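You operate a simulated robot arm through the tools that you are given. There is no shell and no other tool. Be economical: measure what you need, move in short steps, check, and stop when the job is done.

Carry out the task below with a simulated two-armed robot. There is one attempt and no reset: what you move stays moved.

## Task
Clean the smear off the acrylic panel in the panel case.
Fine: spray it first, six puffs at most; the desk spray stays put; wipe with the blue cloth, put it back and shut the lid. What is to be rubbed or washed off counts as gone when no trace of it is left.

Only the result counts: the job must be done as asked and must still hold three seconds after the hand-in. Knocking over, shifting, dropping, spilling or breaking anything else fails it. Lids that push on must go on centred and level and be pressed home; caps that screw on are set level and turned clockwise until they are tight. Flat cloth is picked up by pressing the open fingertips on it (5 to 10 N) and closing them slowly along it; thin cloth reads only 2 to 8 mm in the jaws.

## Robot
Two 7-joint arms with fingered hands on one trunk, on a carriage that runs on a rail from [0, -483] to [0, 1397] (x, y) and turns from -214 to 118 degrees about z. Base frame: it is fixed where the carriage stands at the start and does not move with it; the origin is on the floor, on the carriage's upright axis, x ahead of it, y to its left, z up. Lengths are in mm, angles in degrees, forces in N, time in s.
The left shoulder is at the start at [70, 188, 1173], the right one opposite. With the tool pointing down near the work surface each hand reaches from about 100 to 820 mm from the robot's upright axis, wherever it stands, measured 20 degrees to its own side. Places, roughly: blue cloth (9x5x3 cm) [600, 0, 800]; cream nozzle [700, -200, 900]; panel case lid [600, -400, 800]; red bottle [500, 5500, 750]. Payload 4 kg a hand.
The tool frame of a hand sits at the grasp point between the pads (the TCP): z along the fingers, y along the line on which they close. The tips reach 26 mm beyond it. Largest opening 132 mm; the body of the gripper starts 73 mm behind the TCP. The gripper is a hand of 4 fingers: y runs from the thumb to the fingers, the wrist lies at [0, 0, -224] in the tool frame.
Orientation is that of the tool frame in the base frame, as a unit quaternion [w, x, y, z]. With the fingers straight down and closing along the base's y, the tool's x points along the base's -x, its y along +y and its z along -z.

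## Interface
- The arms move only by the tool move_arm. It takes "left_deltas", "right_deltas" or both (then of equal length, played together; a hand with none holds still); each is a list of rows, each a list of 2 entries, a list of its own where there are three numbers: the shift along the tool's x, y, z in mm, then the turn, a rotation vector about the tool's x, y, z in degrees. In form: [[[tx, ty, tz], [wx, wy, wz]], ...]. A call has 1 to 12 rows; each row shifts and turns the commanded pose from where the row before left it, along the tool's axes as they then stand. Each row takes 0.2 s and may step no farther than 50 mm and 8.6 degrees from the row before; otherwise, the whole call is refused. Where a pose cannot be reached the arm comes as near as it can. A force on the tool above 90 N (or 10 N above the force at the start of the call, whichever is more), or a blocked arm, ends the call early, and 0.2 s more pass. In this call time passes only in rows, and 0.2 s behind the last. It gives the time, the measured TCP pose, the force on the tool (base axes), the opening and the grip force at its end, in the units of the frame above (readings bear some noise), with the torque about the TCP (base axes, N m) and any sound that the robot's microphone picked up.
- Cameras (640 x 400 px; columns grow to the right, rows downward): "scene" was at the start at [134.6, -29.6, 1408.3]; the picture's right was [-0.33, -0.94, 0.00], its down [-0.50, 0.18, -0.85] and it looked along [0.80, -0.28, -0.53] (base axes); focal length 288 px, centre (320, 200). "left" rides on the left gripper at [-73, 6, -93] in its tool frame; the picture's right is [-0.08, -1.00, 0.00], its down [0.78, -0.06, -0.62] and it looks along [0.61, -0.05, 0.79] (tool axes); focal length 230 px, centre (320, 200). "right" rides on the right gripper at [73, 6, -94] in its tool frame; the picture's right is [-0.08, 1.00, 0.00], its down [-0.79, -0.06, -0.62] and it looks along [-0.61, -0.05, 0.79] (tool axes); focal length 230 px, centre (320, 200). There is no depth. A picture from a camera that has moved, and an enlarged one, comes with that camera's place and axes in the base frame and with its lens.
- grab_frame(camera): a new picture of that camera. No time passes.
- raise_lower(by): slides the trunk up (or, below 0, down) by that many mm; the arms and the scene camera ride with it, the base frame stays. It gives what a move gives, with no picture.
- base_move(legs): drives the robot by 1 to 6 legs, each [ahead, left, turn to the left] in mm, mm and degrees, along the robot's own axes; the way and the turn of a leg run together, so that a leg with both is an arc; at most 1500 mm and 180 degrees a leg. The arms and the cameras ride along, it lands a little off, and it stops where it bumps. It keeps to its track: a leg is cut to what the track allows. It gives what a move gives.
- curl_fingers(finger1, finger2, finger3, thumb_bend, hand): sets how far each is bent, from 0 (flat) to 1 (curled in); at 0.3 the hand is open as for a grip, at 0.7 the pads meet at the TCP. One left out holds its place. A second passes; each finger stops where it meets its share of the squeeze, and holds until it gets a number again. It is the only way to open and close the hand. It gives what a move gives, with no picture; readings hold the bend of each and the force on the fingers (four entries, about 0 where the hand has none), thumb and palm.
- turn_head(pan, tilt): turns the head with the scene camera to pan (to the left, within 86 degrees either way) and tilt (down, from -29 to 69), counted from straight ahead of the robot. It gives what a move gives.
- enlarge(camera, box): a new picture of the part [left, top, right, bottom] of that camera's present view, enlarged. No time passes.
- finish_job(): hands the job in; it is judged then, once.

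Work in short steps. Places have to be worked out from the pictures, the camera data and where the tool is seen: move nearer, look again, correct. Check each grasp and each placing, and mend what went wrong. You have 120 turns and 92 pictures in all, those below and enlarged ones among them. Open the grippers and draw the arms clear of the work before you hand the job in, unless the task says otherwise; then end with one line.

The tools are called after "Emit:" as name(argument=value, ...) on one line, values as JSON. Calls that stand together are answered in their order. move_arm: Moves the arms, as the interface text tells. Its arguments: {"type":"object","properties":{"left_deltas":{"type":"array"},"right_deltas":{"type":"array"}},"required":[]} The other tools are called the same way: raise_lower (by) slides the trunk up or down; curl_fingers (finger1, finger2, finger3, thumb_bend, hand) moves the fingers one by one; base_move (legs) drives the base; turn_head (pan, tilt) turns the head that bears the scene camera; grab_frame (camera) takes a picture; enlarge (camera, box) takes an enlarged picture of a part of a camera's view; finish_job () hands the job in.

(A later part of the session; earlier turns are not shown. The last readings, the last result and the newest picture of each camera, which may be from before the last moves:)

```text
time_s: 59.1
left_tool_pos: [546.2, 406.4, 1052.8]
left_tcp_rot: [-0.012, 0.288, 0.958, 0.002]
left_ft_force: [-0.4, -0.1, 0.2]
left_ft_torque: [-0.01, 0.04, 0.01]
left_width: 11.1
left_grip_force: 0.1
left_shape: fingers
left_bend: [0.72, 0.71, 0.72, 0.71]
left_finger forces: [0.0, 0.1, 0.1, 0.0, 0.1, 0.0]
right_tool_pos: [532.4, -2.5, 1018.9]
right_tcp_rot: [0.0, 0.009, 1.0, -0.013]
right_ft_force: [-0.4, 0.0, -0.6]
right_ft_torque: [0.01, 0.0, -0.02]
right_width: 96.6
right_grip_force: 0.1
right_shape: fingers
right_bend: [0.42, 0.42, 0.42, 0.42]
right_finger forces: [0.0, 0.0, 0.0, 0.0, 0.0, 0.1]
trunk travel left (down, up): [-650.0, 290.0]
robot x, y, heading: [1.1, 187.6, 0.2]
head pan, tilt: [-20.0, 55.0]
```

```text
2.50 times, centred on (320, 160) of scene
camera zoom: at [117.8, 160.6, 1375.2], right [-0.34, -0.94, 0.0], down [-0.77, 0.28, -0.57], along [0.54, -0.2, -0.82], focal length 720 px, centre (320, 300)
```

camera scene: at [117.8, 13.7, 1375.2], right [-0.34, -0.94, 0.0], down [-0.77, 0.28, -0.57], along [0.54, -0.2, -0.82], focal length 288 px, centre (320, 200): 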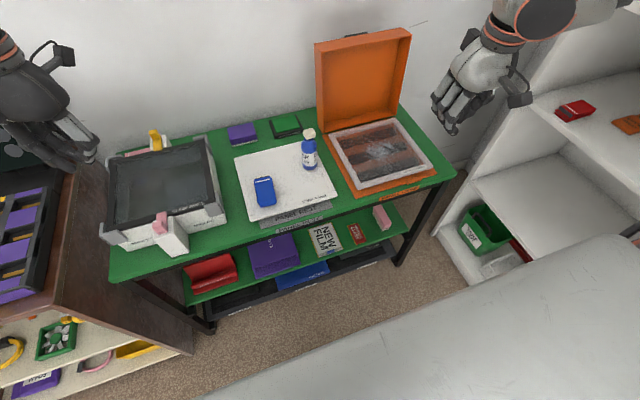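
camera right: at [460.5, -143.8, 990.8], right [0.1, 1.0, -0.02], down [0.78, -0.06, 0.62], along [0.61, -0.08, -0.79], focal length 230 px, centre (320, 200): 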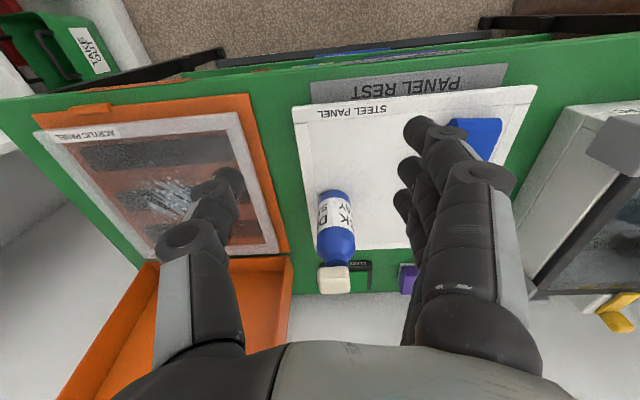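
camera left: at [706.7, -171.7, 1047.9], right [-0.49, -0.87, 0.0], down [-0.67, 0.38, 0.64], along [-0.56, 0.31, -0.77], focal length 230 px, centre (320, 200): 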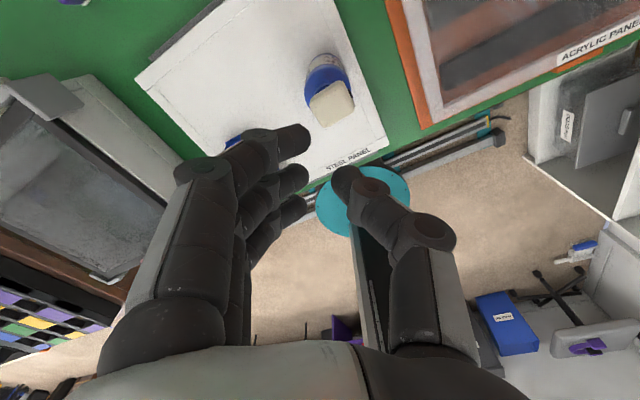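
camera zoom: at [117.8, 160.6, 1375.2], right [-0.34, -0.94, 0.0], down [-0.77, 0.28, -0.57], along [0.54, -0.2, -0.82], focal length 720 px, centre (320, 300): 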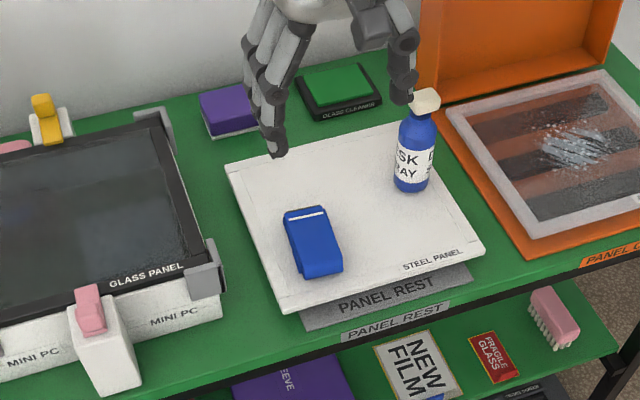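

Cloth centre ≈ [595, -8], top z≈768, long axis turned about -7°. I align the right hand over it and go down to z≈835.

Emit:
move_arm(right_deltas=[[[-32, -3, 0], [0, 0, 0]], [[-32, -3, 0], [0, 0, 6.5]], [[0, 0, 45], [0, 0, 0]], [[0, 0, 45], [0, 0, 0]], [[0, 0, 45], [0, 0, 0]], [[0, 0, 45], [0, 0, 0]]])

Emit:
enlarge(camera="right", box=[200, 60, 440, 240])

Emit:
enlarge(camera="scene", box=[240, 90, 400, 220])

```text
time_s: 60.5
left_tool_pos: [544.7, 405.9, 1053.0]
left_tcp_rot: [-0.013, 0.288, 0.957, 0.003]
left_ft_force: [0.6, 1.0, 0.5]
left_ft_torque: [-0.01, 0.02, 0.03]
left_width: 10.7
left_grip_force: 0.1
left_shape: fingers
left_bend: [0.72, 0.71, 0.72, 0.71]
left_finger forces: [0.1, 0.0, 0.0, 0.1, 0.0, 0.0]
right_tool_pos: [563.4, -52.2, 866.2]
right_tcp_rot: [0.001, 0.067, 0.998, -0.013]
right_ft_force: [0.2, -0.1, -0.5]
right_ft_torque: [0.02, -0.02, 0.0]
right_width: 96.6
right_grip_force: 0.1
right_shape: fingers
right_bend: [0.42, 0.42, 0.42, 0.42]
right_finger forces: [0.1, 0.0, 0.1, 0.0, 0.1, 0.0]
right hand out of reach, approached as far as the arm can: row 3, 4, 5, 6
trunk travel left (down, up): [-650.0, 290.0]
robot x, y, heading: [1.1, 185.0, -0.1]
head pan, tilt: [-20.0, 55.0]
```

```text
2.22 times, centred on (320, 150) of right
camera zoom: at [491.5, -33.5, 958.5], right [0.21, 0.98, -0.02], down [0.77, -0.15, 0.62], along [0.6, -0.15, -0.78], focal length 511 px, centre (320, 311)
```

zoom: 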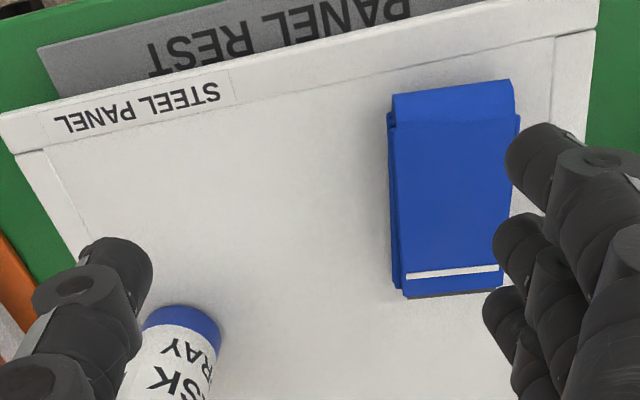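

```text
3.08 times, centred on (320, 155) of scene
camera zoom: at [117.9, 161.5, 1375.3], right [-0.34, -0.94, 0.0], down [-0.77, 0.28, -0.57], along [0.54, -0.2, -0.82], focal length 886 px, centre (320, 338)
```

zoom: 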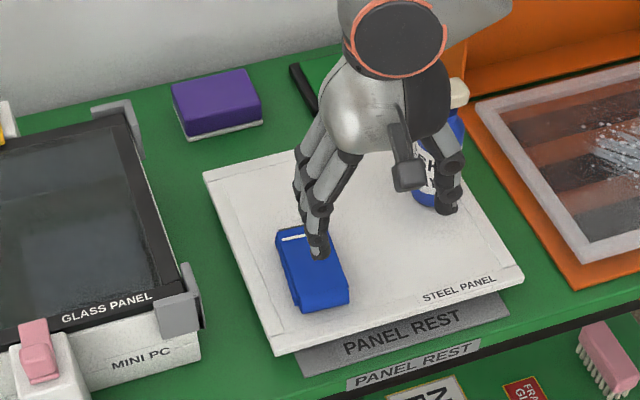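

At this lateral offset the right hand drifts while descending. I lift it clear and shift the carriage another 80 mm left.

Emit:
move_arm(right_deltas=[[[0, 0, -45], [0, 0, 0]], [[0, 0, -45], [0, 0, 0]]])

Emit:
base_move(legs=[[0, 80, 0]])

```text
time_s: 61.1
left_tool_pos: [544.4, 406.9, 1053.0]
left_tcp_rot: [-0.011, 0.289, 0.957, 0.003]
left_ft_force: [-0.2, 0.6, 0.8]
left_ft_torque: [0.01, 0.02, 0.04]
left_width: 11.0
left_grip_force: 0.0
left_shape: fingers
left_bend: [0.72, 0.71, 0.72, 0.71]
left_finger forces: [0.0, 0.1, 0.0, 0.0, 0.0, 0.0]
right_tool_pos: [562.7, -48.6, 957.3]
right_tcp_rot: [0.001, 0.066, 0.998, -0.013]
right_ft_force: [-0.1, 0.3, 0.2]
right_ft_torque: [-0.01, -0.05, 0.01]
right_width: 96.5
right_grip_force: 0.1
right_shape: fingers
right_bend: [0.42, 0.42, 0.42, 0.42]
right_finger forces: [0.0, 0.0, 0.1, 0.1, 0.0, 0.0]
trunk travel left (down, up): [-650.0, 290.0]
robot x, y, heading: [2.4, 186.3, 0.2]
head pan, tilt: [-20.0, 55.0]
```

```text
time_s: 62.2
left_tool_pos: [545.4, 484.4, 1053.5]
left_tcp_rot: [-0.013, 0.289, 0.957, 0.003]
left_ft_force: [1.0, 0.9, 0.2]
left_ft_torque: [0.01, 0.0, 0.01]
left_width: 11.0
left_grip_force: 0.1
left_shape: fingers
left_bend: [0.72, 0.71, 0.72, 0.71]
left_finger forces: [0.0, 0.0, 0.0, 0.1, 0.0, 0.0]
right_tool_pos: [563.3, 28.0, 957.0]
right_tcp_rot: [0.0, 0.067, 0.998, -0.014]
right_ft_force: [-0.4, -0.6, 0.0]
right_ft_torque: [0.0, 0.05, -0.01]
right_width: 96.7
right_grip_force: 0.1
right_shape: fingers
right_bend: [0.42, 0.42, 0.42, 0.42]
right_finger forces: [0.0, 0.0, 0.1, 0.0, 0.1, 0.0]
trunk travel left (down, up): [-650.0, 290.0]
robot x, y, heading: [4.4, 265.6, 0.0]
head pan, tilt: [-20.0, 55.0]
```

Right camera gives the cloth centre ≈ [593, -5]. I align over it and descend to z≈840.

Emit:
move_arm(right_deltas=[[[-34, -28.7, 0], [0, 0, 0]], [[0, 0, 40], [0, 0, -3]], [[0, 0, 40], [0, 0, 0]], [[0, 0, 37], [0, 0, 0]]])

Emit:
enlarge(camera="right", box=[180, 60, 460, 260])

```text
time_s: 63.2
left_tool_pos: [544.5, 482.9, 1053.3]
left_tcp_rot: [-0.013, 0.288, 0.957, 0.003]
left_ft_force: [-0.2, -0.1, -0.4]
left_ft_torque: [-0.01, 0.01, -0.01]
left_width: 11.4
left_grip_force: 0.0
left_shape: fingers
left_bend: [0.72, 0.71, 0.72, 0.71]
left_finger forces: [0.0, 0.0, 0.0, 0.0, 0.1, 0.0]
right_tool_pos: [584.7, -13.9, 847.1]
right_tcp_rot: [0.002, 0.042, 0.999, -0.013]
right_ft_force: [0.1, 0.7, 0.5]
right_ft_torque: [-0.01, 0.03, 0.0]
right_width: 96.9
right_grip_force: 0.1
right_shape: fingers
right_bend: [0.42, 0.42, 0.42, 0.42]
right_finger forces: [0.1, 0.0, 0.0, 0.0, 0.0, 0.0]
right hand out of reach, approached as far as the arm can: row 4
trunk travel left (down, up): [-650.0, 290.0]
robot x, y, heading: [-2.4, 265.0, -0.0]
head pan, tilt: [-20.0, 55.0]
```

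```text
2.00 times, centred on (320, 160) of right
camera zoom: at [512.2, 0.2, 940.6], right [0.16, 0.99, -0.03], down [0.78, -0.11, 0.62], along [0.61, -0.12, -0.78], focal length 460 px, centre (320, 280)
```

zoom: 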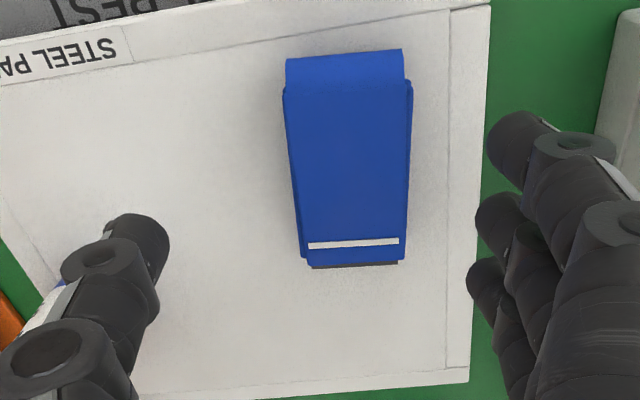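

Again limited on the inside when descending. Lift, shift the carriage 80 mm further left, and return over the cloth.

Emit:
move_arm(right_deltas=[[[0, 0, -45], [0, 0, 0]], [[0, 0, -45], [0, 0, 0]]])

Emit:
base_move(legs=[[0, 80, 0]])

Emit:
move_arm(right_deltas=[[[0, -40, 0], [0, 0, 0]], [[-12, -31, 0], [0, 0, 0]], [[0, 0, 40], [0, 0, 0]], [[0, 0, 40], [0, 0, 0]], [[0, 0, 20], [0, 0, 0]]])

Emit:
enlarge(camera="right", box=[180, 60, 460, 260])

```text
time_s: 63.8
left_tool_pos: [545.0, 485.0, 1052.5]
left_tcp_rot: [-0.012, 0.288, 0.957, 0.003]
left_ft_force: [-0.5, -0.7, -0.5]
left_ft_torque: [0.03, -0.04, -0.02]
left_width: 11.0
left_grip_force: 0.0
left_shape: fingers
left_bend: [0.72, 0.71, 0.72, 0.71]
left_finger forces: [0.0, 0.0, 0.0, 0.0, 0.0, 0.0]
right_tool_pos: [583.2, -11.9, 941.0]
right_tcp_rot: [0.0, 0.041, 0.999, -0.014]
right_ft_force: [-1.3, 0.4, 1.1]
right_ft_torque: [0.01, 0.0, 0.0]
right_width: 96.5
right_grip_force: 0.1
right_shape: fingers
right_bend: [0.42, 0.42, 0.42, 0.42]
right_finger forces: [0.0, 0.0, 0.1, 0.0, 0.0, 0.0]
trunk travel left (down, up): [-650.0, 290.0]
robot x, y, heading: [-1.8, 266.8, 0.0]
head pan, tilt: [-20.0, 55.0]
```

```text
time_s: 64.8
left_tool_pos: [545.2, 563.9, 1053.9]
left_tcp_rot: [-0.012, 0.289, 0.957, 0.003]
left_ft_force: [0.0, 0.7, 0.3]
left_ft_torque: [-0.04, 0.02, -0.04]
left_width: 11.0
left_grip_force: 0.0
left_shape: fingers
left_bend: [0.72, 0.71, 0.72, 0.71]
left_finger forces: [0.0, 0.1, 0.0, 0.0, 0.0, 0.0]
right_tool_pos: [583.6, 67.9, 939.1]
right_tcp_rot: [0.001, 0.041, 0.999, -0.014]
right_ft_force: [0.3, 1.2, -0.1]
right_ft_torque: [0.01, 0.0, 0.0]
right_width: 96.6
right_grip_force: 0.0
right_shape: fingers
right_bend: [0.42, 0.42, 0.42, 0.42]
right_finger forces: [0.1, 0.1, 0.0, 0.1, 0.1, 0.0]
trunk travel left (down, up): [-650.0, 290.0]
robot x, y, heading: [2.8, 344.8, -0.0]
head pan, tilt: [-20.0, 55.0]
```

```text
time_s: 66.0
left_tool_pos: [544.8, 565.1, 1052.5]
left_tcp_rot: [-0.012, 0.289, 0.957, 0.003]
left_ft_force: [0.1, -0.8, 0.3]
left_ft_torque: [-0.02, 0.03, -0.01]
left_width: 11.0
left_grip_force: 0.0
left_shape: fingers
left_bend: [0.72, 0.71, 0.72, 0.71]
left_finger forces: [0.0, 0.0, 0.1, 0.0, 0.0, 0.0]
right_tool_pos: [589.6, -6.5, 841.0]
right_tcp_rot: [-0.001, 0.041, 0.999, -0.014]
right_ft_force: [-0.2, -0.8, -0.5]
right_ft_torque: [-0.02, 0.02, 0.01]
right_width: 96.4
right_grip_force: 0.1
right_shape: fingers
right_bend: [0.42, 0.42, 0.42, 0.42]
right_finger forces: [0.0, 0.0, 0.1, 0.0, 0.0, 0.0]
trunk travel left (down, up): [-650.0, 290.0]
robot x, y, heading: [-1.9, 346.2, -0.1]
head pan, tilt: [-20.0, 55.0]
```

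```text
2.00 times, centred on (320, 160) of right
camera zoom: at [517.5, 8.9, 933.2], right [0.16, 0.99, -0.03], down [0.78, -0.11, 0.62], along [0.61, -0.12, -0.79], focal length 460 px, centre (320, 280)
```

zoom: 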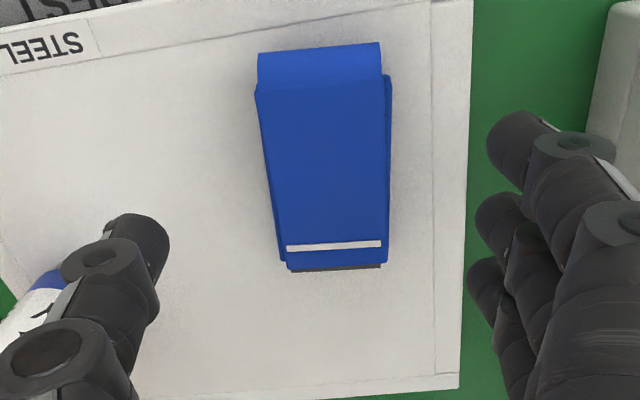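

Cloth is centred between fingers. I descend to TCP z≈780 (tips ~15 mm into the cloth's height) and close the hand.

Emit:
move_arm(right_deltas=[[[0, 0, 30], [0, 0, 0]], [[0, 0, 20], [0, 0, 0]], [[0, 0, 11], [0, 0, 0]]])

Emit:
curl_fingers(hand="right", finger1=0.7, finger2=0.7, finger3=0.7, thumb_bend=0.7)

Emit:
enlarge(camera="right", box=[180, 60, 460, 260])

```text
time_s: 66.8
left_tool_pos: [545.4, 563.7, 1052.7]
left_tcp_rot: [-0.013, 0.29, 0.957, 0.003]
left_ft_force: [0.5, -0.1, 0.4]
left_ft_torque: [-0.01, 0.05, 0.02]
left_width: 11.1
left_grip_force: 0.0
left_shape: fingers
left_bend: [0.72, 0.71, 0.72, 0.71]
left_finger forces: [0.0, 0.0, 0.1, 0.0, 0.1, 0.1]
right_tool_pos: [578.4, -14.8, 793.2]
right_tcp_rot: [0.001, 0.041, 0.999, -0.013]
right_ft_force: [-0.5, -0.3, -1.0]
right_ft_torque: [0.02, 0.05, 0.04]
right_width: 96.6
right_grip_force: 0.2
right_shape: fingers
right_bend: [0.42, 0.42, 0.42, 0.42]
right_finger forces: [0.1, 0.1, 0.1, 0.1, 0.0, 0.1]
right hand out of reach, approached as far as the arm can: row 2, 3
trunk travel left (down, up): [-650.0, 290.0]
robot x, y, heading: [0.2, 348.3, -0.1]
head pan, tilt: [-20.0, 55.0]
```

```text
time_s: 67.8
left_tool_pos: [545.9, 564.3, 1052.9]
left_tcp_rot: [-0.013, 0.29, 0.957, 0.003]
left_ft_force: [-0.1, -1.0, 0.0]
left_ft_torque: [0.02, 0.0, -0.01]
left_width: 11.3
left_grip_force: 0.0
left_shape: fingers
left_bend: [0.72, 0.71, 0.72, 0.71]
left_finger forces: [0.0, 0.0, 0.0, 0.1, 0.1, 0.0]
right_tool_pos: [577.9, -14.6, 793.7]
right_tcp_rot: [0.002, 0.041, 0.999, -0.013]
right_ft_force: [0.3, 0.2, 0.5]
right_ft_torque: [-0.01, 0.02, 0.02]
right_width: 49.9
right_grip_force: 21.7
right_shape: fingers
right_bend: [0.6, 0.59, 0.58, 0.6]
right_finger forces: [6.8, 7.3, 7.1, 0.1, 21.6, 0.0]
trunk travel left (down, up): [-650.0, 290.0]
robot x, y, heading: [0.8, 342.9, -0.2]
head pan, tilt: [-20.0, 55.0]
```

```text
2.00 times, centred on (320, 160) of right
camera zoom: at [505.6, 0.7, 886.4], right [0.16, 0.99, -0.03], down [0.78, -0.11, 0.62], along [0.61, -0.12, -0.78], focal length 460 px, centre (320, 280)
```

zoom: 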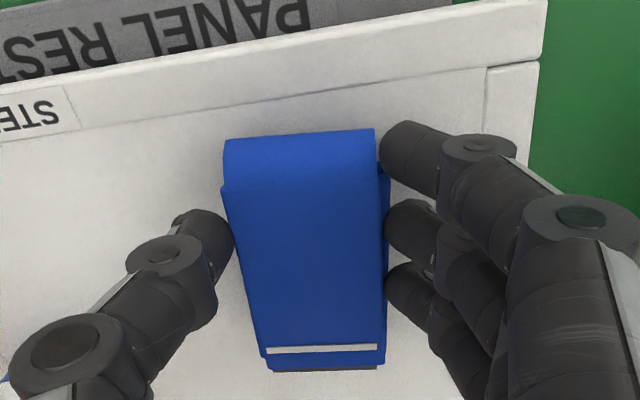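

Firm grip on the cloth (50 mm, 22 N) at TCP [578, -15, 793] — I note this for putting it back. I lift it and check.

Emit:
move_arm(right_deltas=[[[0, 0, -20], [0, 0, 0]], [[0, 0, -30], [0, 0, 0]], [[0, 0, -45], [0, 0, 0]], [[0, 0, -45], [0, 0, 0]]])

Emit:
enlarge(camera="right", box=[160, 40, 480, 260])

Emit:
grab_frame(camera="scene")

```text
time_s: 68.8
left_tool_pos: [544.0, 563.4, 1053.1]
left_tcp_rot: [-0.012, 0.289, 0.957, 0.003]
left_ft_force: [-0.1, 0.3, 0.2]
left_ft_torque: [0.01, -0.03, 0.0]
left_width: 11.0
left_grip_force: 0.0
left_shape: fingers
left_bend: [0.72, 0.71, 0.72, 0.71]
left_finger forces: [0.0, 0.0, 0.0, 0.0, 0.0, 0.1]
right_tool_pos: [576.6, -9.8, 933.4]
right_tcp_rot: [0.001, 0.041, 0.999, -0.014]
right_ft_force: [-0.3, -0.7, 0.5]
right_ft_torque: [0.05, -0.01, 0.01]
right_width: 49.5
right_grip_force: 22.0
right_shape: fingers
right_bend: [0.6, 0.59, 0.58, 0.6]
right_finger forces: [6.8, 7.5, 7.0, 0.0, 21.5, 0.0]
trunk travel left (down, up): [-650.0, 290.0]
robot x, y, heading: [-2.3, 348.4, -0.1]
head pan, tilt: [-20.0, 55.0]
```

```text
1.82 times, centred on (320, 150) of right
camera zoom: at [504.7, 4.9, 1026.2], right [0.16, 0.99, -0.03], down [0.78, -0.11, 0.62], along [0.61, -0.12, -0.79], focal length 418 px, centre (320, 291)
```

zoom: 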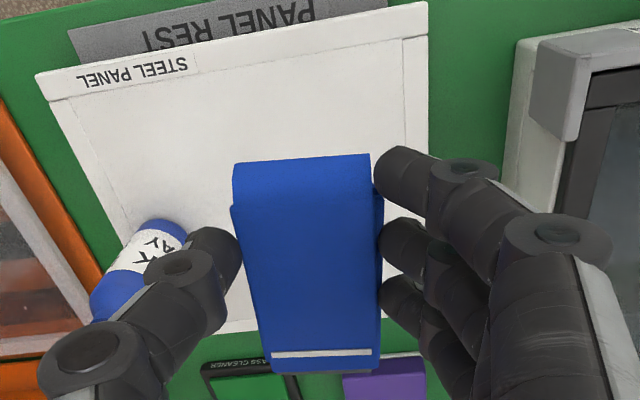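

```text
37 pictures are left
camera scene: at [116.7, 321.0, 1375.3], right [-0.34, -0.94, 0.0], down [-0.77, 0.28, -0.57], along [0.54, -0.2, -0.82], focal length 288 px, centre (320, 200)
```

scene: 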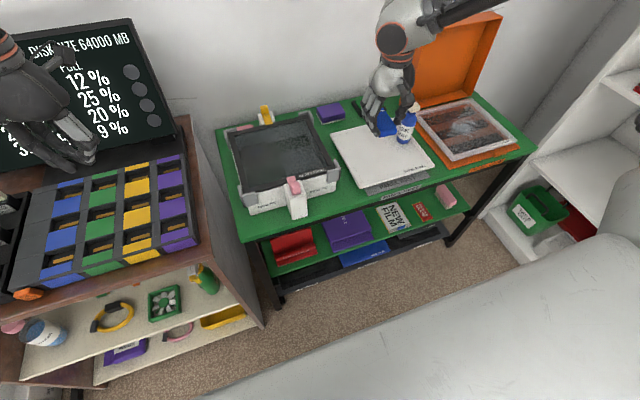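

Cloth is held well. I raise it over the bottle's height and drive the carriage right 300 mm so the hand comes over the panel.

Emit:
move_arm(right_deltas=[[[0, 0, -40], [0, 0, 0]], [[0, 0, -35], [0, 0, 0]]])

Emit:
base_move(legs=[[0, -318, 0]])

Emit:
enlarge(camera="scene", box=[240, 50, 480, 230])

```text
time_s: 69.4
left_tool_pos: [544.9, 564.1, 1053.1]
left_tcp_rot: [-0.012, 0.289, 0.957, 0.003]
left_ft_force: [0.0, -0.7, -0.7]
left_ft_torque: [0.01, 0.02, 0.01]
left_width: 11.0
left_grip_force: 0.1
left_shape: fingers
left_bend: [0.72, 0.71, 0.72, 0.71]
left_finger forces: [0.0, 0.0, 0.0, 0.0, 0.1, 0.0]
right_tool_pos: [577.4, -8.1, 1008.0]
right_tcp_rot: [-0.001, 0.041, 0.999, -0.014]
right_ft_force: [0.2, -0.6, 0.3]
right_ft_torque: [-0.01, 0.01, -0.01]
right_width: 49.8
right_grip_force: 22.2
right_shape: fingers
right_bend: [0.6, 0.59, 0.58, 0.6]
right_finger forces: [6.9, 7.6, 7.0, 0.0, 21.3, 0.0]
trunk travel left (down, up): [-650.0, 290.0]
robot x, y, heading: [0.4, 347.1, -0.1]
head pan, tilt: [-20.0, 55.0]
```

```text
time_s: 71.5
left_tool_pos: [545.6, 245.4, 1052.1]
left_tcp_rot: [-0.012, 0.291, 0.957, 0.003]
left_ft_force: [0.6, 0.1, 0.6]
left_ft_torque: [0.0, 0.03, 0.0]
left_width: 10.9
left_grip_force: 0.1
left_shape: fingers
left_bend: [0.72, 0.71, 0.72, 0.71]
left_finger forces: [0.0, 0.0, 0.1, 0.0, 0.1, 0.1]
right_tool_pos: [578.5, -328.5, 1008.0]
right_tcp_rot: [0.0, 0.042, 0.999, -0.013]
right_ft_force: [-0.1, -0.6, 0.0]
right_ft_torque: [-0.01, -0.01, 0.01]
right_width: 49.6
right_grip_force: 21.2
right_shape: fingers
right_bend: [0.6, 0.59, 0.58, 0.6]
right_finger forces: [7.0, 7.6, 7.0, 0.1, 21.4, 0.0]
trunk travel left (down, up): [-650.0, 290.0]
robot x, y, heading: [1.3, 28.7, -0.0]
head pan, tilt: [-20.0, 55.0]
```

```text
2.22 times, centred on (360, 140) of scene
camera zoom: at [117.8, 2.1, 1375.2], right [-0.35, -0.94, 0.0], down [-0.77, 0.28, -0.57], along [0.54, -0.2, -0.82], focal length 640 px, centre (231, 333)
```

zoom: 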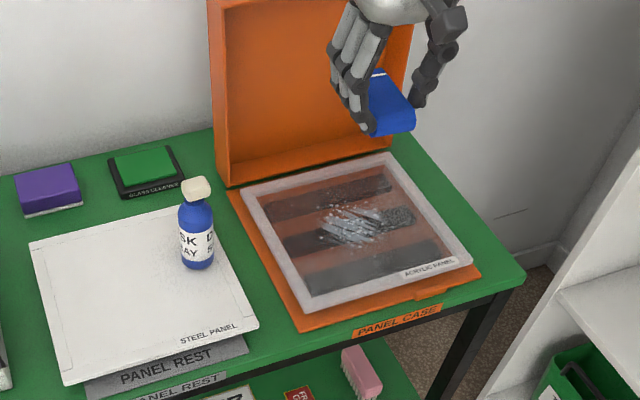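

Smear region ≈ x 590–685, y -450..-315; panel plane near z 758. I move the cloth over its left part and lower to z≈840.

Emit:
move_arm(right_deltas=[[[-47.3, -7.6, 0], [0, 0, 0]], [[0, 0, 42], [0, 0, 0]], [[0, 0, 42], [0, 0, 0]], [[0, 0, 42], [0, 0, 0]], [[0, 0, 38], [0, 0, 0]]])

Emit:
enlarge(camera="scene", box=[300, 70, 440, 190])

```text
time_s: 72.8
left_tool_pos: [546.3, 244.8, 1052.6]
left_tcp_rot: [-0.012, 0.29, 0.957, 0.002]
left_ft_force: [-0.2, -0.6, 0.2]
left_ft_torque: [0.01, 0.04, -0.01]
left_width: 11.1
left_grip_force: 0.0
left_shape: fingers
left_bend: [0.72, 0.71, 0.72, 0.71]
left_finger forces: [0.0, 0.1, 0.0, 0.1, 0.1, 0.0]
right_tool_pos: [623.3, -343.5, 844.4]
right_tcp_rot: [0.001, 0.042, 0.999, -0.014]
right_ft_force: [0.0, -0.5, -0.7]
right_ft_torque: [0.02, 0.02, -0.01]
right_width: 49.9
right_grip_force: 21.5
right_shape: fingers
right_bend: [0.6, 0.59, 0.58, 0.6]
right_finger forces: [7.0, 7.6, 7.0, 0.0, 21.3, 0.1]
trunk travel left (down, up): [-650.0, 290.0]
robot x, y, heading: [-1.5, 26.7, -0.3]
head pan, tilt: [-20.0, 55.0]
```

```text
3.33 times, centred on (370, 130) of scene
camera zoom: at [118.3, 1.8, 1375.2], right [-0.35, -0.94, 0.0], down [-0.77, 0.28, -0.57], along [0.54, -0.2, -0.82], focal length 960 px, centre (153, 433)
```

zoom: 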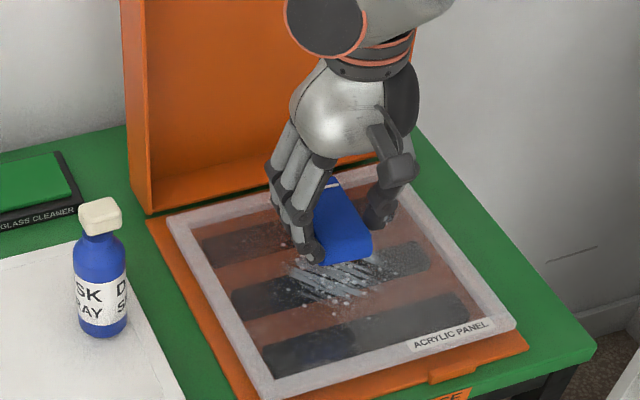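

Over the smear. I lower in small steps until the cloth presses on the panel.

Emit:
move_arm(right_deltas=[[[0, 0, 10], [0, 0, 0]], [[0, 0, 6], [0, 0, 0]], [[0, 0, 5], [0, 0, 0]]])

```text
time_s: 73.5
left_tool_pos: [545.9, 244.2, 1052.7]
left_tcp_rot: [-0.013, 0.29, 0.957, 0.003]
left_ft_force: [-0.3, -0.7, -0.4]
left_ft_torque: [0.01, -0.03, 0.02]
left_width: 11.1
left_grip_force: 0.0
left_shape: fingers
left_bend: [0.72, 0.71, 0.72, 0.71]
left_finger forces: [0.1, 0.0, 0.0, 0.1, 0.0, 0.1]
right_tool_pos: [619.0, -346.4, 828.6]
right_tcp_rot: [0.001, 0.042, 0.999, -0.014]
right_ft_force: [-0.2, -0.1, -0.3]
right_ft_torque: [0.0, 0.01, -0.01]
right_width: 49.7
right_grip_force: 21.6
right_shape: fingers
right_bend: [0.6, 0.59, 0.58, 0.6]
right_finger forces: [6.9, 7.8, 6.9, 0.1, 21.3, 0.0]
right hand out of reach, approached as far as the arm can: row 2, 3
trunk travel left (down, up): [-650.0, 290.0]
robot x, y, heading: [-1.1, 22.9, -0.3]
head pan, tilt: [-20.0, 55.0]
```

Arm-side limit again, so I use the trunk: raise the hand 20 mm relative, then lower the trunk 30 mm.

Emit:
move_arm(right_deltas=[[[-5, 3, -20], [0, 0, 0]]])

Emit:
raise_lower(by=-30)

```text
time_s: 74.0
left_tool_pos: [546.6, 244.0, 1052.1]
left_tcp_rot: [-0.012, 0.289, 0.957, 0.002]
left_ft_force: [-0.7, -0.1, 0.8]
left_ft_torque: [0.0, -0.01, 0.04]
left_width: 10.9
left_grip_force: 0.0
left_shape: fingers
left_bend: [0.72, 0.71, 0.72, 0.71]
left_finger forces: [0.1, 0.0, 0.0, 0.0, 0.0, 0.0]
right_tool_pos: [623.4, -342.7, 849.6]
right_tcp_rot: [0.0, 0.043, 0.999, -0.015]
right_ft_force: [0.1, 0.0, -0.2]
right_ft_torque: [-0.03, 0.01, 0.01]
right_width: 49.7
right_grip_force: 21.5
right_shape: fingers
right_bend: [0.6, 0.59, 0.58, 0.6]
right_finger forces: [7.0, 7.8, 6.9, 0.0, 21.2, 0.0]
trunk travel left (down, up): [-650.0, 290.0]
robot x, y, heading: [1.0, 28.4, 0.0]
head pan, tilt: [-20.0, 55.0]
```

```text
time_s: 74.7
left_tool_pos: [545.3, 244.5, 1022.2]
left_tcp_rot: [-0.011, 0.291, 0.957, 0.003]
left_ft_force: [-0.2, -0.2, -0.6]
left_ft_torque: [-0.01, 0.0, 0.01]
left_width: 11.1
left_grip_force: 0.2
left_shape: fingers
left_bend: [0.72, 0.71, 0.72, 0.71]
left_finger forces: [0.1, 0.1, 0.0, 0.1, 0.0, 0.0]
right_tool_pos: [622.4, -344.0, 820.0]
right_tcp_rot: [0.001, 0.041, 0.999, -0.014]
right_ft_force: [-0.3, 0.4, -0.4]
right_ft_torque: [0.03, -0.01, 0.03]
right_width: 49.3
right_grip_force: 21.0
right_shape: fingers
right_bend: [0.6, 0.59, 0.58, 0.6]
right_finger forces: [7.0, 7.9, 7.0, 0.1, 21.2, 0.1]
trunk travel left (down, up): [-620.0, 320.0]
robot x, y, heading: [0.2, 24.4, -0.1]
head pan, tilt: [-20.0, 55.0]
```

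That works. Now small arm steps down until contact.

Emit:
move_arm(right_deltas=[[[0, 0, 4], [0, 0, 0]], [[0, 0, 4], [0, 0, 0]], [[0, 0, 3], [0, 0, 0]]])

```text
time_s: 75.5
left_tool_pos: [547.8, 244.5, 1022.7]
left_tcp_rot: [-0.013, 0.289, 0.957, 0.003]
left_ft_force: [-0.2, -0.4, -0.8]
left_ft_torque: [0.01, 0.01, -0.03]
left_width: 10.9
left_grip_force: 0.0
left_shape: fingers
left_bend: [0.72, 0.71, 0.72, 0.71]
left_finger forces: [0.0, 0.0, 0.0, 0.0, 0.0, 0.1]
right_tool_pos: [624.6, -344.4, 807.6]
right_tcp_rot: [0.0, 0.041, 0.999, -0.014]
right_ft_force: [0.7, -0.3, -0.6]
right_ft_torque: [0.0, 0.0, -0.04]
right_width: 49.6
right_grip_force: 21.4
right_shape: fingers
right_bend: [0.6, 0.59, 0.58, 0.6]
right_finger forces: [7.0, 7.8, 6.8, 0.0, 21.2, 0.0]
trunk travel left (down, up): [-620.0, 320.0]
robot x, y, heading: [-1.6, 25.3, -0.4]
head pan, tilt: [-20.0, 55.0]
```

No contact yet at 808. I give more slack: arm up 15, trunk down 20, then step down.

Emit:
move_arm(right_deltas=[[[0, 0, -16], [0, 0, 0]]])

Emit:
raise_lower(by=-18)

Emit:
move_arm(right_deltas=[[[0, 0, 2], [0, 0, 0]], [[0, 0, 2], [0, 0, 0]]])

```text
time_s: 75.9
left_tool_pos: [544.5, 244.6, 1022.8]
left_tcp_rot: [-0.012, 0.289, 0.957, 0.003]
left_ft_force: [0.7, 0.0, 0.8]
left_ft_torque: [0.01, 0.0, 0.02]
left_width: 11.3
left_grip_force: 0.0
left_shape: fingers
left_bend: [0.72, 0.71, 0.72, 0.71]
left_finger forces: [0.0, 0.0, 0.0, 0.0, 0.1, 0.1]
right_tool_pos: [623.1, -343.6, 824.5]
right_tcp_rot: [-0.001, 0.042, 0.999, -0.014]
right_ft_force: [-0.7, 0.0, -0.7]
right_ft_torque: [0.04, -0.01, 0.02]
right_width: 49.4
right_grip_force: 21.5
right_shape: fingers
right_bend: [0.6, 0.59, 0.58, 0.6]
right_finger forces: [7.1, 7.7, 6.8, 0.1, 21.3, 0.0]
trunk travel left (down, up): [-620.0, 320.0]
robot x, y, heading: [-2.0, 29.6, -0.2]
head pan, tilt: [-20.0, 55.0]
```

```text
time_s: 76.5
left_tool_pos: [545.7, 244.3, 1004.8]
left_tcp_rot: [-0.012, 0.29, 0.957, 0.003]
left_ft_force: [-0.3, -0.4, -1.0]
left_ft_torque: [0.0, 0.01, 0.01]
left_width: 11.0
left_grip_force: 0.0
left_shape: fingers
left_bend: [0.72, 0.71, 0.72, 0.71]
left_finger forces: [0.1, 0.0, 0.0, 0.0, 0.0, 0.0]
right_tool_pos: [623.8, -343.1, 806.3]
right_tcp_rot: [0.0, 0.042, 0.999, -0.015]
right_ft_force: [-1.1, 0.2, -0.7]
right_ft_torque: [0.05, 0.04, 0.02]
right_width: 49.3
right_grip_force: 21.3
right_shape: fingers
right_bend: [0.6, 0.59, 0.58, 0.6]
right_finger forces: [7.1, 7.9, 6.8, 0.0, 21.2, 0.1]
trunk travel left (down, up): [-602.0, 338.0]
robot x, y, heading: [2.4, 28.0, -0.1]
head pan, tilt: [-20.0, 55.0]
```

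```text
time_s: 77.2
left_tool_pos: [545.5, 243.9, 1005.2]
left_tcp_rot: [-0.012, 0.291, 0.957, 0.003]
left_ft_force: [0.3, 1.0, 0.5]
left_ft_torque: [0.01, -0.01, -0.01]
left_width: 11.2
left_grip_force: 0.1
left_shape: fingers
left_bend: [0.72, 0.71, 0.72, 0.71]
left_finger forces: [0.0, 0.1, 0.0, 0.0, 0.1, 0.1]
right_tool_pos: [624.6, -344.2, 802.2]
right_tcp_rot: [0.0, 0.042, 0.999, -0.014]
right_ft_force: [1.0, 0.7, -0.5]
right_ft_torque: [0.0, 0.0, -0.01]
right_width: 49.5
right_grip_force: 21.4
right_shape: fingers
right_bend: [0.6, 0.59, 0.58, 0.6]
right_finger forces: [7.1, 7.7, 6.8, 0.1, 21.3, 0.0]
trunk travel left (down, up): [-602.0, 338.0]
robot x, y, heading: [0.4, 25.8, -0.1]
head pan, tilt: [-20.0, 55.0]
```

Still no contact at z 802; I continue with 2 mm steps.

Emit:
move_arm(right_deltas=[[[0, 0, 2], [0, 0, 0]], [[0, 0, 2], [0, 0, 0]], [[0, 0, 2], [0, 0, 0]]])

Emit:
enlarge(camera="scene", box=[310, 70, 430, 180])

```text
time_s: 78.0
left_tool_pos: [546.0, 243.5, 1003.5]
left_tcp_rot: [-0.014, 0.289, 0.957, 0.002]
left_ft_force: [-0.5, -0.7, -0.4]
left_ft_torque: [0.01, -0.02, 0.0]
left_width: 11.1
left_grip_force: 0.2
left_shape: fingers
left_bend: [0.72, 0.71, 0.72, 0.71]
left_finger forces: [0.1, 0.0, 0.0, 0.0, 0.0, 0.0]
right_tool_pos: [623.4, -343.6, 795.5]
right_tcp_rot: [0.0, 0.042, 0.999, -0.014]
right_ft_force: [0.1, 0.5, 0.0]
right_ft_torque: [0.0, 0.03, 0.03]
right_width: 49.3
right_grip_force: 21.5
right_shape: fingers
right_bend: [0.6, 0.59, 0.58, 0.6]
right_finger forces: [7.2, 7.8, 6.8, 0.0, 21.2, 0.1]
trunk travel left (down, up): [-602.0, 338.0]
robot x, y, heading: [-0.2, 25.7, -0.1]
head pan, tilt: [-20.0, 55.0]
```

```text
3.64 times, centred on (370, 125) of scene
camera zoom: at [117.9, 1.5, 1327.2], right [-0.35, -0.94, 0.0], down [-0.77, 0.28, -0.57], along [0.54, -0.2, -0.82], focal length 1048 px, centre (138, 473)
```

zoom: 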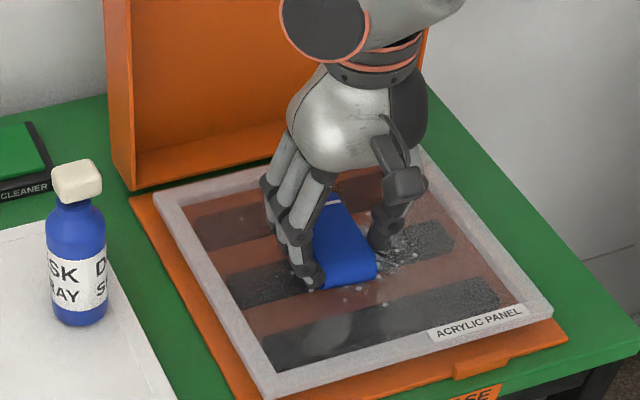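

Nearly there. Continue down gently.

Emit:
move_arm(right_deltas=[[[0, 0, 2], [0, 0, 0]], [[0, 0, 2], [0, 0, 0]], [[0, 0, 2], [0, 0, 0]]])

```text
time_s: 78.8
left_tool_pos: [544.3, 245.1, 1005.5]
left_tcp_rot: [-0.012, 0.29, 0.957, 0.003]
left_ft_force: [-0.2, -0.2, -0.1]
left_ft_torque: [-0.01, 0.02, -0.01]
left_width: 11.0
left_grip_force: 0.1
left_shape: fingers
left_bend: [0.72, 0.71, 0.72, 0.71]
left_finger forces: [0.0, 0.1, 0.0, 0.0, 0.0, 0.1]
right_tool_pos: [624.4, -344.4, 792.8]
right_tcp_rot: [0.001, 0.042, 0.999, -0.014]
right_ft_force: [-1.7, 0.6, 10.4]
right_ft_torque: [-0.09, 0.0, -0.03]
right_width: 49.5
right_grip_force: 22.2
right_shape: fingers
right_bend: [0.6, 0.59, 0.59, 0.61]
right_finger forces: [7.4, 7.6, 7.4, 0.1, 22.2, 0.0]
trunk travel left (down, up): [-602.0, 338.0]
robot x, y, heading: [-1.0, 23.7, -0.2]
head pan, tilt: [-20.0, 55.0]
```

Contact at 10 N. I wipe with strokes to the right and back.

Emit:
move_arm(right_deltas=[[[0, -22, 0], [0, 0, 0]], [[0, -22, 0], [0, 0, 0]], [[0, -22, 0], [0, 0, 0]], [[0, -22, 0], [0, 0, 0]], [[0, 22, 0], [0, 0, 0]], [[0, 22, 0], [0, 0, 0]], [[0, 22, 0], [0, 0, 0]], [[0, 22, 0], [0, 0, 0]], [[0, 15, 0], [0, 0, 0]]])

Emit:
enlarge(camera="scene", box=[310, 70, 430, 180])

```text
time_s: 80.8
left_tool_pos: [546.0, 243.2, 1005.1]
left_tcp_rot: [-0.012, 0.29, 0.957, 0.003]
left_ft_force: [-0.4, -0.6, 0.5]
left_ft_torque: [0.03, 0.0, -0.02]
left_width: 10.9
left_grip_force: 0.0
left_shape: fingers
left_bend: [0.72, 0.71, 0.72, 0.71]
left_finger forces: [0.0, 0.1, 0.0, 0.1, 0.0, 0.1]
right_tool_pos: [621.4, -329.0, 791.8]
right_tcp_rot: [0.001, 0.043, 0.999, -0.014]
right_ft_force: [-0.2, -1.4, 4.6]
right_ft_torque: [-0.15, -0.05, 0.05]
right_width: 49.3
right_grip_force: 21.6
right_shape: fingers
right_bend: [0.61, 0.6, 0.6, 0.61]
right_finger forces: [6.7, 7.0, 6.9, 0.0, 22.5, 0.0]
right hand out of reach, approached as far as the arm can: row 9
trunk travel left (down, up): [-602.0, 338.0]
robot x, y, heading: [2.5, 28.6, -0.3]
head pan, tilt: [-20.0, 55.0]
```

```text
3.64 times, centred on (370, 125) of scene
camera zoom: at [117.2, 1.4, 1327.2], right [-0.35, -0.94, 0.0], down [-0.77, 0.28, -0.57], along [0.54, -0.2, -0.82], focal length 1048 px, centre (138, 473)
```

zoom: 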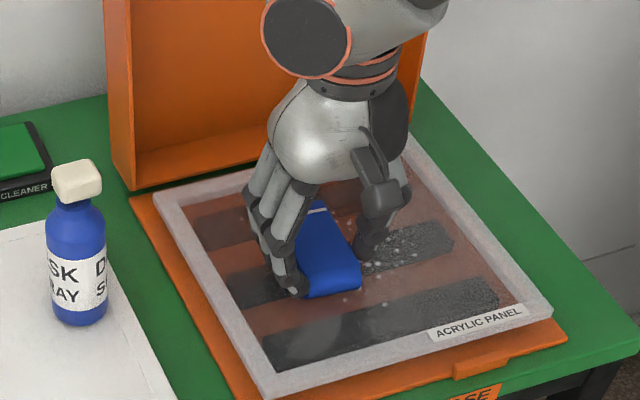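

Droplets remain on the right part; I press a bit more and repeat strokes with slower, closer steps.

Emit:
move_arm(right_deltas=[[[0, -18, 2], [0, 0, 0]], [[0, -18, 1], [0, 0, 0]], [[0, -18, 0], [0, 0, 0]], [[0, -18, 0], [0, 0, 0]], [[0, -18, 0], [0, 0, 0]], [[0, -18, 0], [0, 0, 0]]])

Emit:
enlarge(camera="scene", box=[310, 70, 430, 180])

```text
time_s: 82.2
left_tool_pos: [545.4, 243.5, 1005.3]
left_tcp_rot: [-0.012, 0.29, 0.957, 0.004]
left_ft_force: [0.0, 0.4, -0.8]
left_ft_torque: [0.04, 0.03, 0.01]
left_width: 11.2
left_grip_force: 0.0
left_shape: fingers
left_bend: [0.72, 0.71, 0.72, 0.71]
left_finger forces: [0.0, 0.0, 0.1, 0.0, 0.1, 0.0]
right_tool_pos: [613.0, -440.0, 790.7]
right_tcp_rot: [0.0, 0.041, 0.999, -0.014]
right_ft_force: [0.7, 1.0, 1.1]
right_ft_torque: [0.01, -0.03, 0.05]
right_width: 48.9
right_grip_force: 21.7
right_shape: fingers
right_bend: [0.61, 0.6, 0.59, 0.62]
right_finger forces: [7.2, 7.6, 7.4, 0.0, 21.1, 0.0]
trunk travel left (down, up): [-602.0, 338.0]
robot x, y, heading: [0.9, 29.9, 0.1]
head pan, tilt: [-20.0, 55.0]
```

```text
3.64 times, centred on (370, 125) of scene
camera zoom: at [117.4, 1.2, 1327.2], right [-0.35, -0.94, 0.0], down [-0.77, 0.28, -0.57], along [0.54, -0.2, -0.82], focal length 1048 px, centre (138, 473)
```

zoom: 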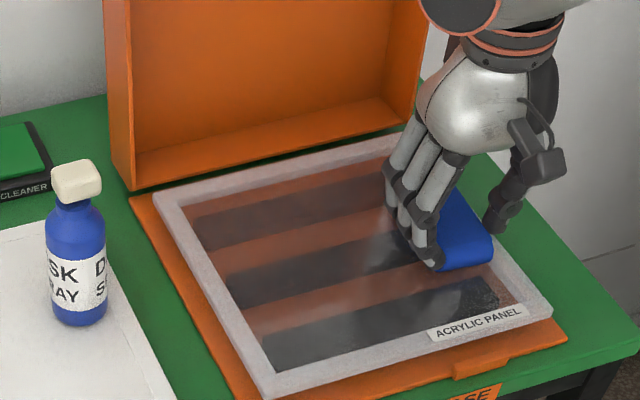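

The left area is now clear. I do more passes with slight x offsets to cover the whole region, then look with the cloth lifted.

Emit:
move_arm(right_deltas=[[[-10, 0, 2], [0, 0, 0]], [[-10, 20, 0], [0, 0, 0]], [[0, 20, 0], [0, 0, 0]], [[0, 20, 0], [0, 0, 0]], [[0, 20, 0], [0, 0, 0]], [[15, 0, 0], [0, 0, 0]], [[15, -20, 0], [0, 0, 0]], [[0, -20, 0], [0, 0, 0]], [[0, -20, 0], [0, 0, 0]], [[0, -20, 0], [0, 0, 0]], [[-10, 0, 0], [0, 0, 0]], [[0, 25, 0], [0, 0, 0]]])

Emit:
move_arm(right_deltas=[[[0, 0, -30], [0, 0, 0]], [[0, 0, -45], [0, 0, 0]], [[0, 0, -45], [0, 0, 0]], [[25, 0, -40], [0, 0, 0]]])

Emit:
enlarge(camera="scene", box=[310, 70, 450, 190])

```text
time_s: 84.8
left_tool_pos: [545.8, 245.6, 1003.9]
left_tcp_rot: [-0.012, 0.29, 0.957, 0.001]
left_ft_force: [-0.5, -0.2, -0.2]
left_ft_torque: [-0.05, 0.02, 0.01]
left_width: 11.2
left_grip_force: 0.0
left_shape: fingers
left_bend: [0.72, 0.71, 0.72, 0.71]
left_finger forces: [0.0, 0.0, 0.0, 0.0, 0.0, 0.0]
right_tool_pos: [610.0, -414.3, 794.3]
right_tcp_rot: [0.001, 0.041, 0.999, -0.014]
right_ft_force: [0.5, -0.5, -0.2]
right_ft_torque: [-0.01, 0.0, 0.01]
right_width: 49.2
right_grip_force: 20.5
right_shape: fingers
right_bend: [0.61, 0.6, 0.59, 0.62]
right_finger forces: [6.9, 7.4, 6.9, 0.0, 20.8, 0.0]
right hand out of reach, approached as far as the arm can: row 5
trunk travel left (down, up): [-602.0, 338.0]
robot x, y, heading: [1.6, 26.8, -0.3]
head pan, tilt: [-20.0, 55.0]
```

```text
time_s: 85.8
left_tool_pos: [543.4, 245.1, 1005.6]
left_tcp_rot: [-0.012, 0.289, 0.957, 0.003]
left_ft_force: [-0.1, -0.3, 0.5]
left_ft_torque: [-0.01, -0.03, 0.02]
left_width: 11.1
left_grip_force: 0.1
left_shape: fingers
left_bend: [0.72, 0.71, 0.72, 0.71]
left_finger forces: [0.1, 0.0, 0.0, 0.1, 0.0, 0.0]
right_tool_pos: [584.3, -408.8, 956.9]
right_tcp_rot: [0.002, 0.042, 0.999, -0.014]
right_ft_force: [-0.6, -0.4, -0.2]
right_ft_torque: [0.01, 0.01, 0.01]
right_width: 48.5
right_grip_force: 20.5
right_shape: fingers
right_bend: [0.61, 0.59, 0.59, 0.62]
right_finger forces: [6.7, 7.7, 7.0, 0.0, 20.4, 0.0]
trunk travel left (down, up): [-602.0, 338.0]
robot x, y, heading: [2.4, 24.9, -0.2]
head pan, tilt: [-20.0, 55.0]
```

```text
3.33 times, centred on (380, 130) of scene
camera zoom: at [115.3, 1.6, 1327.5], right [-0.35, -0.94, 0.0], down [-0.77, 0.28, -0.58], along [0.54, -0.2, -0.82], focal length 960 px, centre (120, 433)
```

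zoom: 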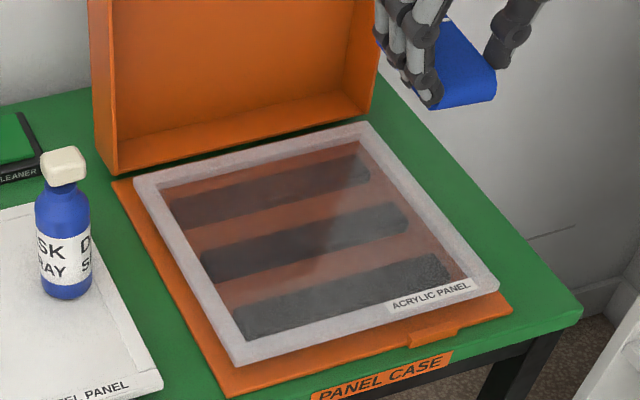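

The panel looks clean. I zoom further to check for residual traces.

Emit:
enlarge(camera="scene", box=[340, 105, 420, 165])

Emit:
grab_frame(camera="right")

```text
6.67 times, centred on (380, 135) of scene
camera zoom: at [115.3, 1.6, 1327.5], right [-0.35, -0.94, 0.0], down [-0.77, 0.28, -0.58], along [0.54, -0.2, -0.82], focal length 1921 px, centre (-80, 633)
```

zoom: 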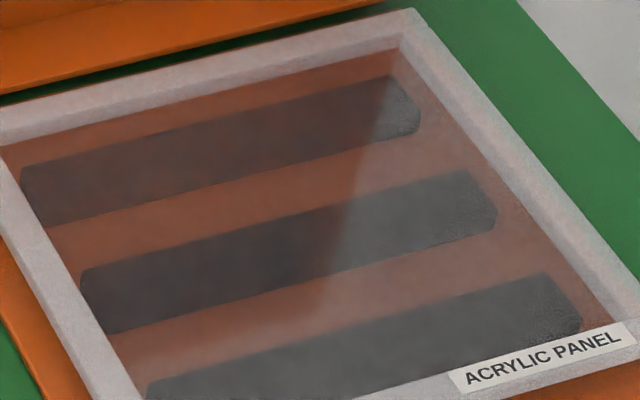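

```text
29 pictures are left
camera right: at [510.8, -393.3, 1049.4], right [0.16, 0.99, -0.03], down [0.78, -0.11, 0.62], along [0.61, -0.12, -0.78], focal length 230 px, centre (320, 200)
```

right: 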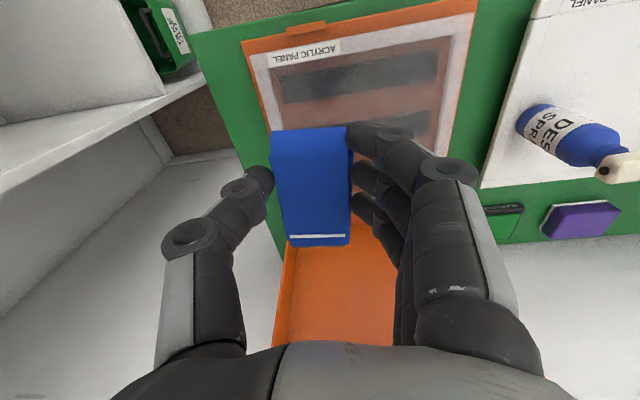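

No trace left; only a reflection edge is visible. Now I raise the cloth above the bottle's height and pull the left hand back and up before driving left.

Emit:
move_arm(right_deltas=[[[0, 0, -40], [0, 0, 0]], [[0, 0, -20], [0, 0, 0]], [[0, 0, 0], [0, 0, 0]], [[0, 0, 0], [0, 0, 0]]], left_deltas=[[[33, -22, -25], [0, 0, 0]], [[33, -22, -25], [0, 0, 0]], [[33, -22, -25], [0, 0, 0]], [[33, -22, -25], [0, 0, 0]]])

Emit:
base_move(legs=[[0, 340, 0]])

```text
time_s: 86.8
left_tool_pos: [388.1, 243.5, 1110.8]
left_tcp_rot: [-0.012, 0.289, 0.957, 0.003]
left_ft_force: [0.1, -0.5, -0.2]
left_ft_torque: [0.03, -0.02, 0.0]
left_width: 11.1
left_grip_force: 0.1
left_shape: fingers
left_bend: [0.72, 0.71, 0.72, 0.71]
left_finger forces: [0.1, 0.1, 0.1, 0.1, 0.1, 0.0]
right_tool_pos: [582.1, -407.0, 1016.2]
right_tcp_rot: [0.001, 0.042, 0.999, -0.014]
right_ft_force: [-1.0, -0.2, -0.4]
right_ft_torque: [-0.01, 0.01, -0.01]
right_width: 48.2
right_grip_force: 21.1
right_shape: fingers
right_bend: [0.61, 0.59, 0.59, 0.62]
right_finger forces: [7.0, 7.7, 7.1, 0.0, 20.5, 0.0]
trunk travel left (down, up): [-602.0, 338.0]
robot x, y, heading: [0.3, 24.4, -0.4]
head pan, tilt: [-20.0, 55.0]
```

```text
time_s: 89.0
left_tool_pos: [389.4, 582.0, 1109.8]
left_tcp_rot: [-0.012, 0.288, 0.958, 0.002]
left_ft_force: [-0.1, 0.5, -0.3]
left_ft_torque: [-0.03, 0.02, 0.03]
left_width: 11.2
left_grip_force: 0.0
left_shape: fingers
left_bend: [0.72, 0.71, 0.72, 0.71]
left_finger forces: [0.0, 0.1, 0.0, 0.0, 0.0, 0.0]
right_tool_pos: [587.6, -66.3, 1014.7]
right_tcp_rot: [0.0, 0.039, 0.999, -0.014]
right_ft_force: [-0.5, -0.7, -0.8]
right_ft_torque: [-0.01, 0.0, -0.03]
right_width: 48.5
right_grip_force: 20.9
right_shape: fingers
right_bend: [0.61, 0.59, 0.59, 0.62]
right_finger forces: [6.9, 7.6, 7.0, 0.1, 20.4, 0.0]
trunk travel left (down, up): [-602.0, 338.0]
robot x, y, heading: [0.4, 362.5, 0.0]
head pan, tilt: [-20.0, 55.0]
```

I move over the cloth's old spot [578, -15] and come down to z≈845.

Emit:
move_arm(right_deltas=[[[7, 25.5, 0], [0, 0, 0]], [[7, 25.5, 0], [0, 0, 0]], [[0, 0, 45], [0, 0, 0]], [[0, 0, 45], [0, 0, 0]], [[0, 0, 45], [0, 0, 0]], [[0, 0, 30], [0, 0, 0]]])

Emit:
enlarge(camera="scene", box=[330, 80, 490, 200])

```text
time_s: 90.4
left_tool_pos: [388.1, 582.9, 1108.9]
left_tcp_rot: [-0.013, 0.288, 0.957, 0.003]
left_ft_force: [-0.2, 0.4, 0.0]
left_ft_torque: [-0.01, -0.04, -0.03]
left_width: 11.3
left_grip_force: 0.2
left_shape: fingers
left_bend: [0.72, 0.71, 0.72, 0.71]
left_finger forces: [0.1, 0.0, 0.1, 0.0, 0.0, 0.1]
right_tool_pos: [577.4, -19.4, 845.7]
right_tcp_rot: [0.0, 0.039, 0.999, -0.014]
right_ft_force: [-0.2, 0.2, 0.0]
right_ft_torque: [-0.02, 0.02, -0.02]
right_width: 47.9
right_grip_force: 21.2
right_shape: fingers
right_bend: [0.61, 0.59, 0.59, 0.62]
right_finger forces: [7.3, 7.9, 7.1, 0.1, 20.3, 0.0]
trunk travel left (down, up): [-602.0, 338.0]
robot x, y, heading: [-3.4, 366.9, 0.3]
head pan, tilt: [-20.0, 55.0]
```

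```text
3.33 times, centred on (410, 140) of scene
camera zoom: at [118.4, 339.0, 1327.2], right [-0.34, -0.94, 0.0], down [-0.77, 0.28, -0.57], along [0.54, -0.2, -0.82], focal length 960 px, centre (20, 400)
```

zoom: 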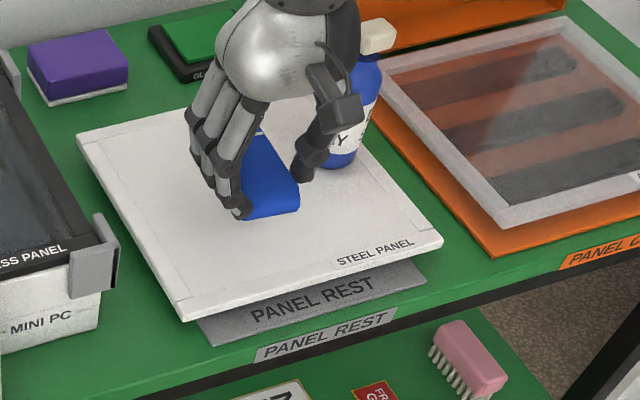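

Descend to near the original height and feel for contact.

Emit:
move_arm(right_deltas=[[[0, 5, 25], [0, 0, 0]], [[0, 0, 15], [0, 0, 0]], [[0, 0, 6], [0, 0, 0]], [[0, 0, 3], [0, 0, 0]]])

```text
time_s: 91.4
left_tool_pos: [388.8, 583.1, 1109.1]
left_tcp_rot: [-0.012, 0.287, 0.958, 0.003]
left_ft_force: [-0.5, -0.8, 0.4]
left_ft_torque: [-0.01, 0.02, -0.02]
left_width: 11.1
left_grip_force: 0.2
left_shape: fingers
left_bend: [0.72, 0.71, 0.72, 0.71]
left_finger forces: [0.0, 0.0, 0.1, 0.0, 0.0, 0.1]
right_tool_pos: [577.1, -14.7, 798.9]
right_tcp_rot: [0.0, 0.04, 0.999, -0.014]
right_ft_force: [0.8, 0.3, 0.1]
right_ft_torque: [0.0, 0.02, 0.03]
right_width: 47.9
right_grip_force: 21.5
right_shape: fingers
right_bend: [0.61, 0.59, 0.59, 0.62]
right_finger forces: [7.3, 7.9, 7.3, 0.0, 20.3, 0.0]
trunk travel left (down, up): [-602.0, 338.0]
robot x, y, heading: [1.7, 366.6, 0.2]
head pan, tilt: [-20.0, 55.0]
```

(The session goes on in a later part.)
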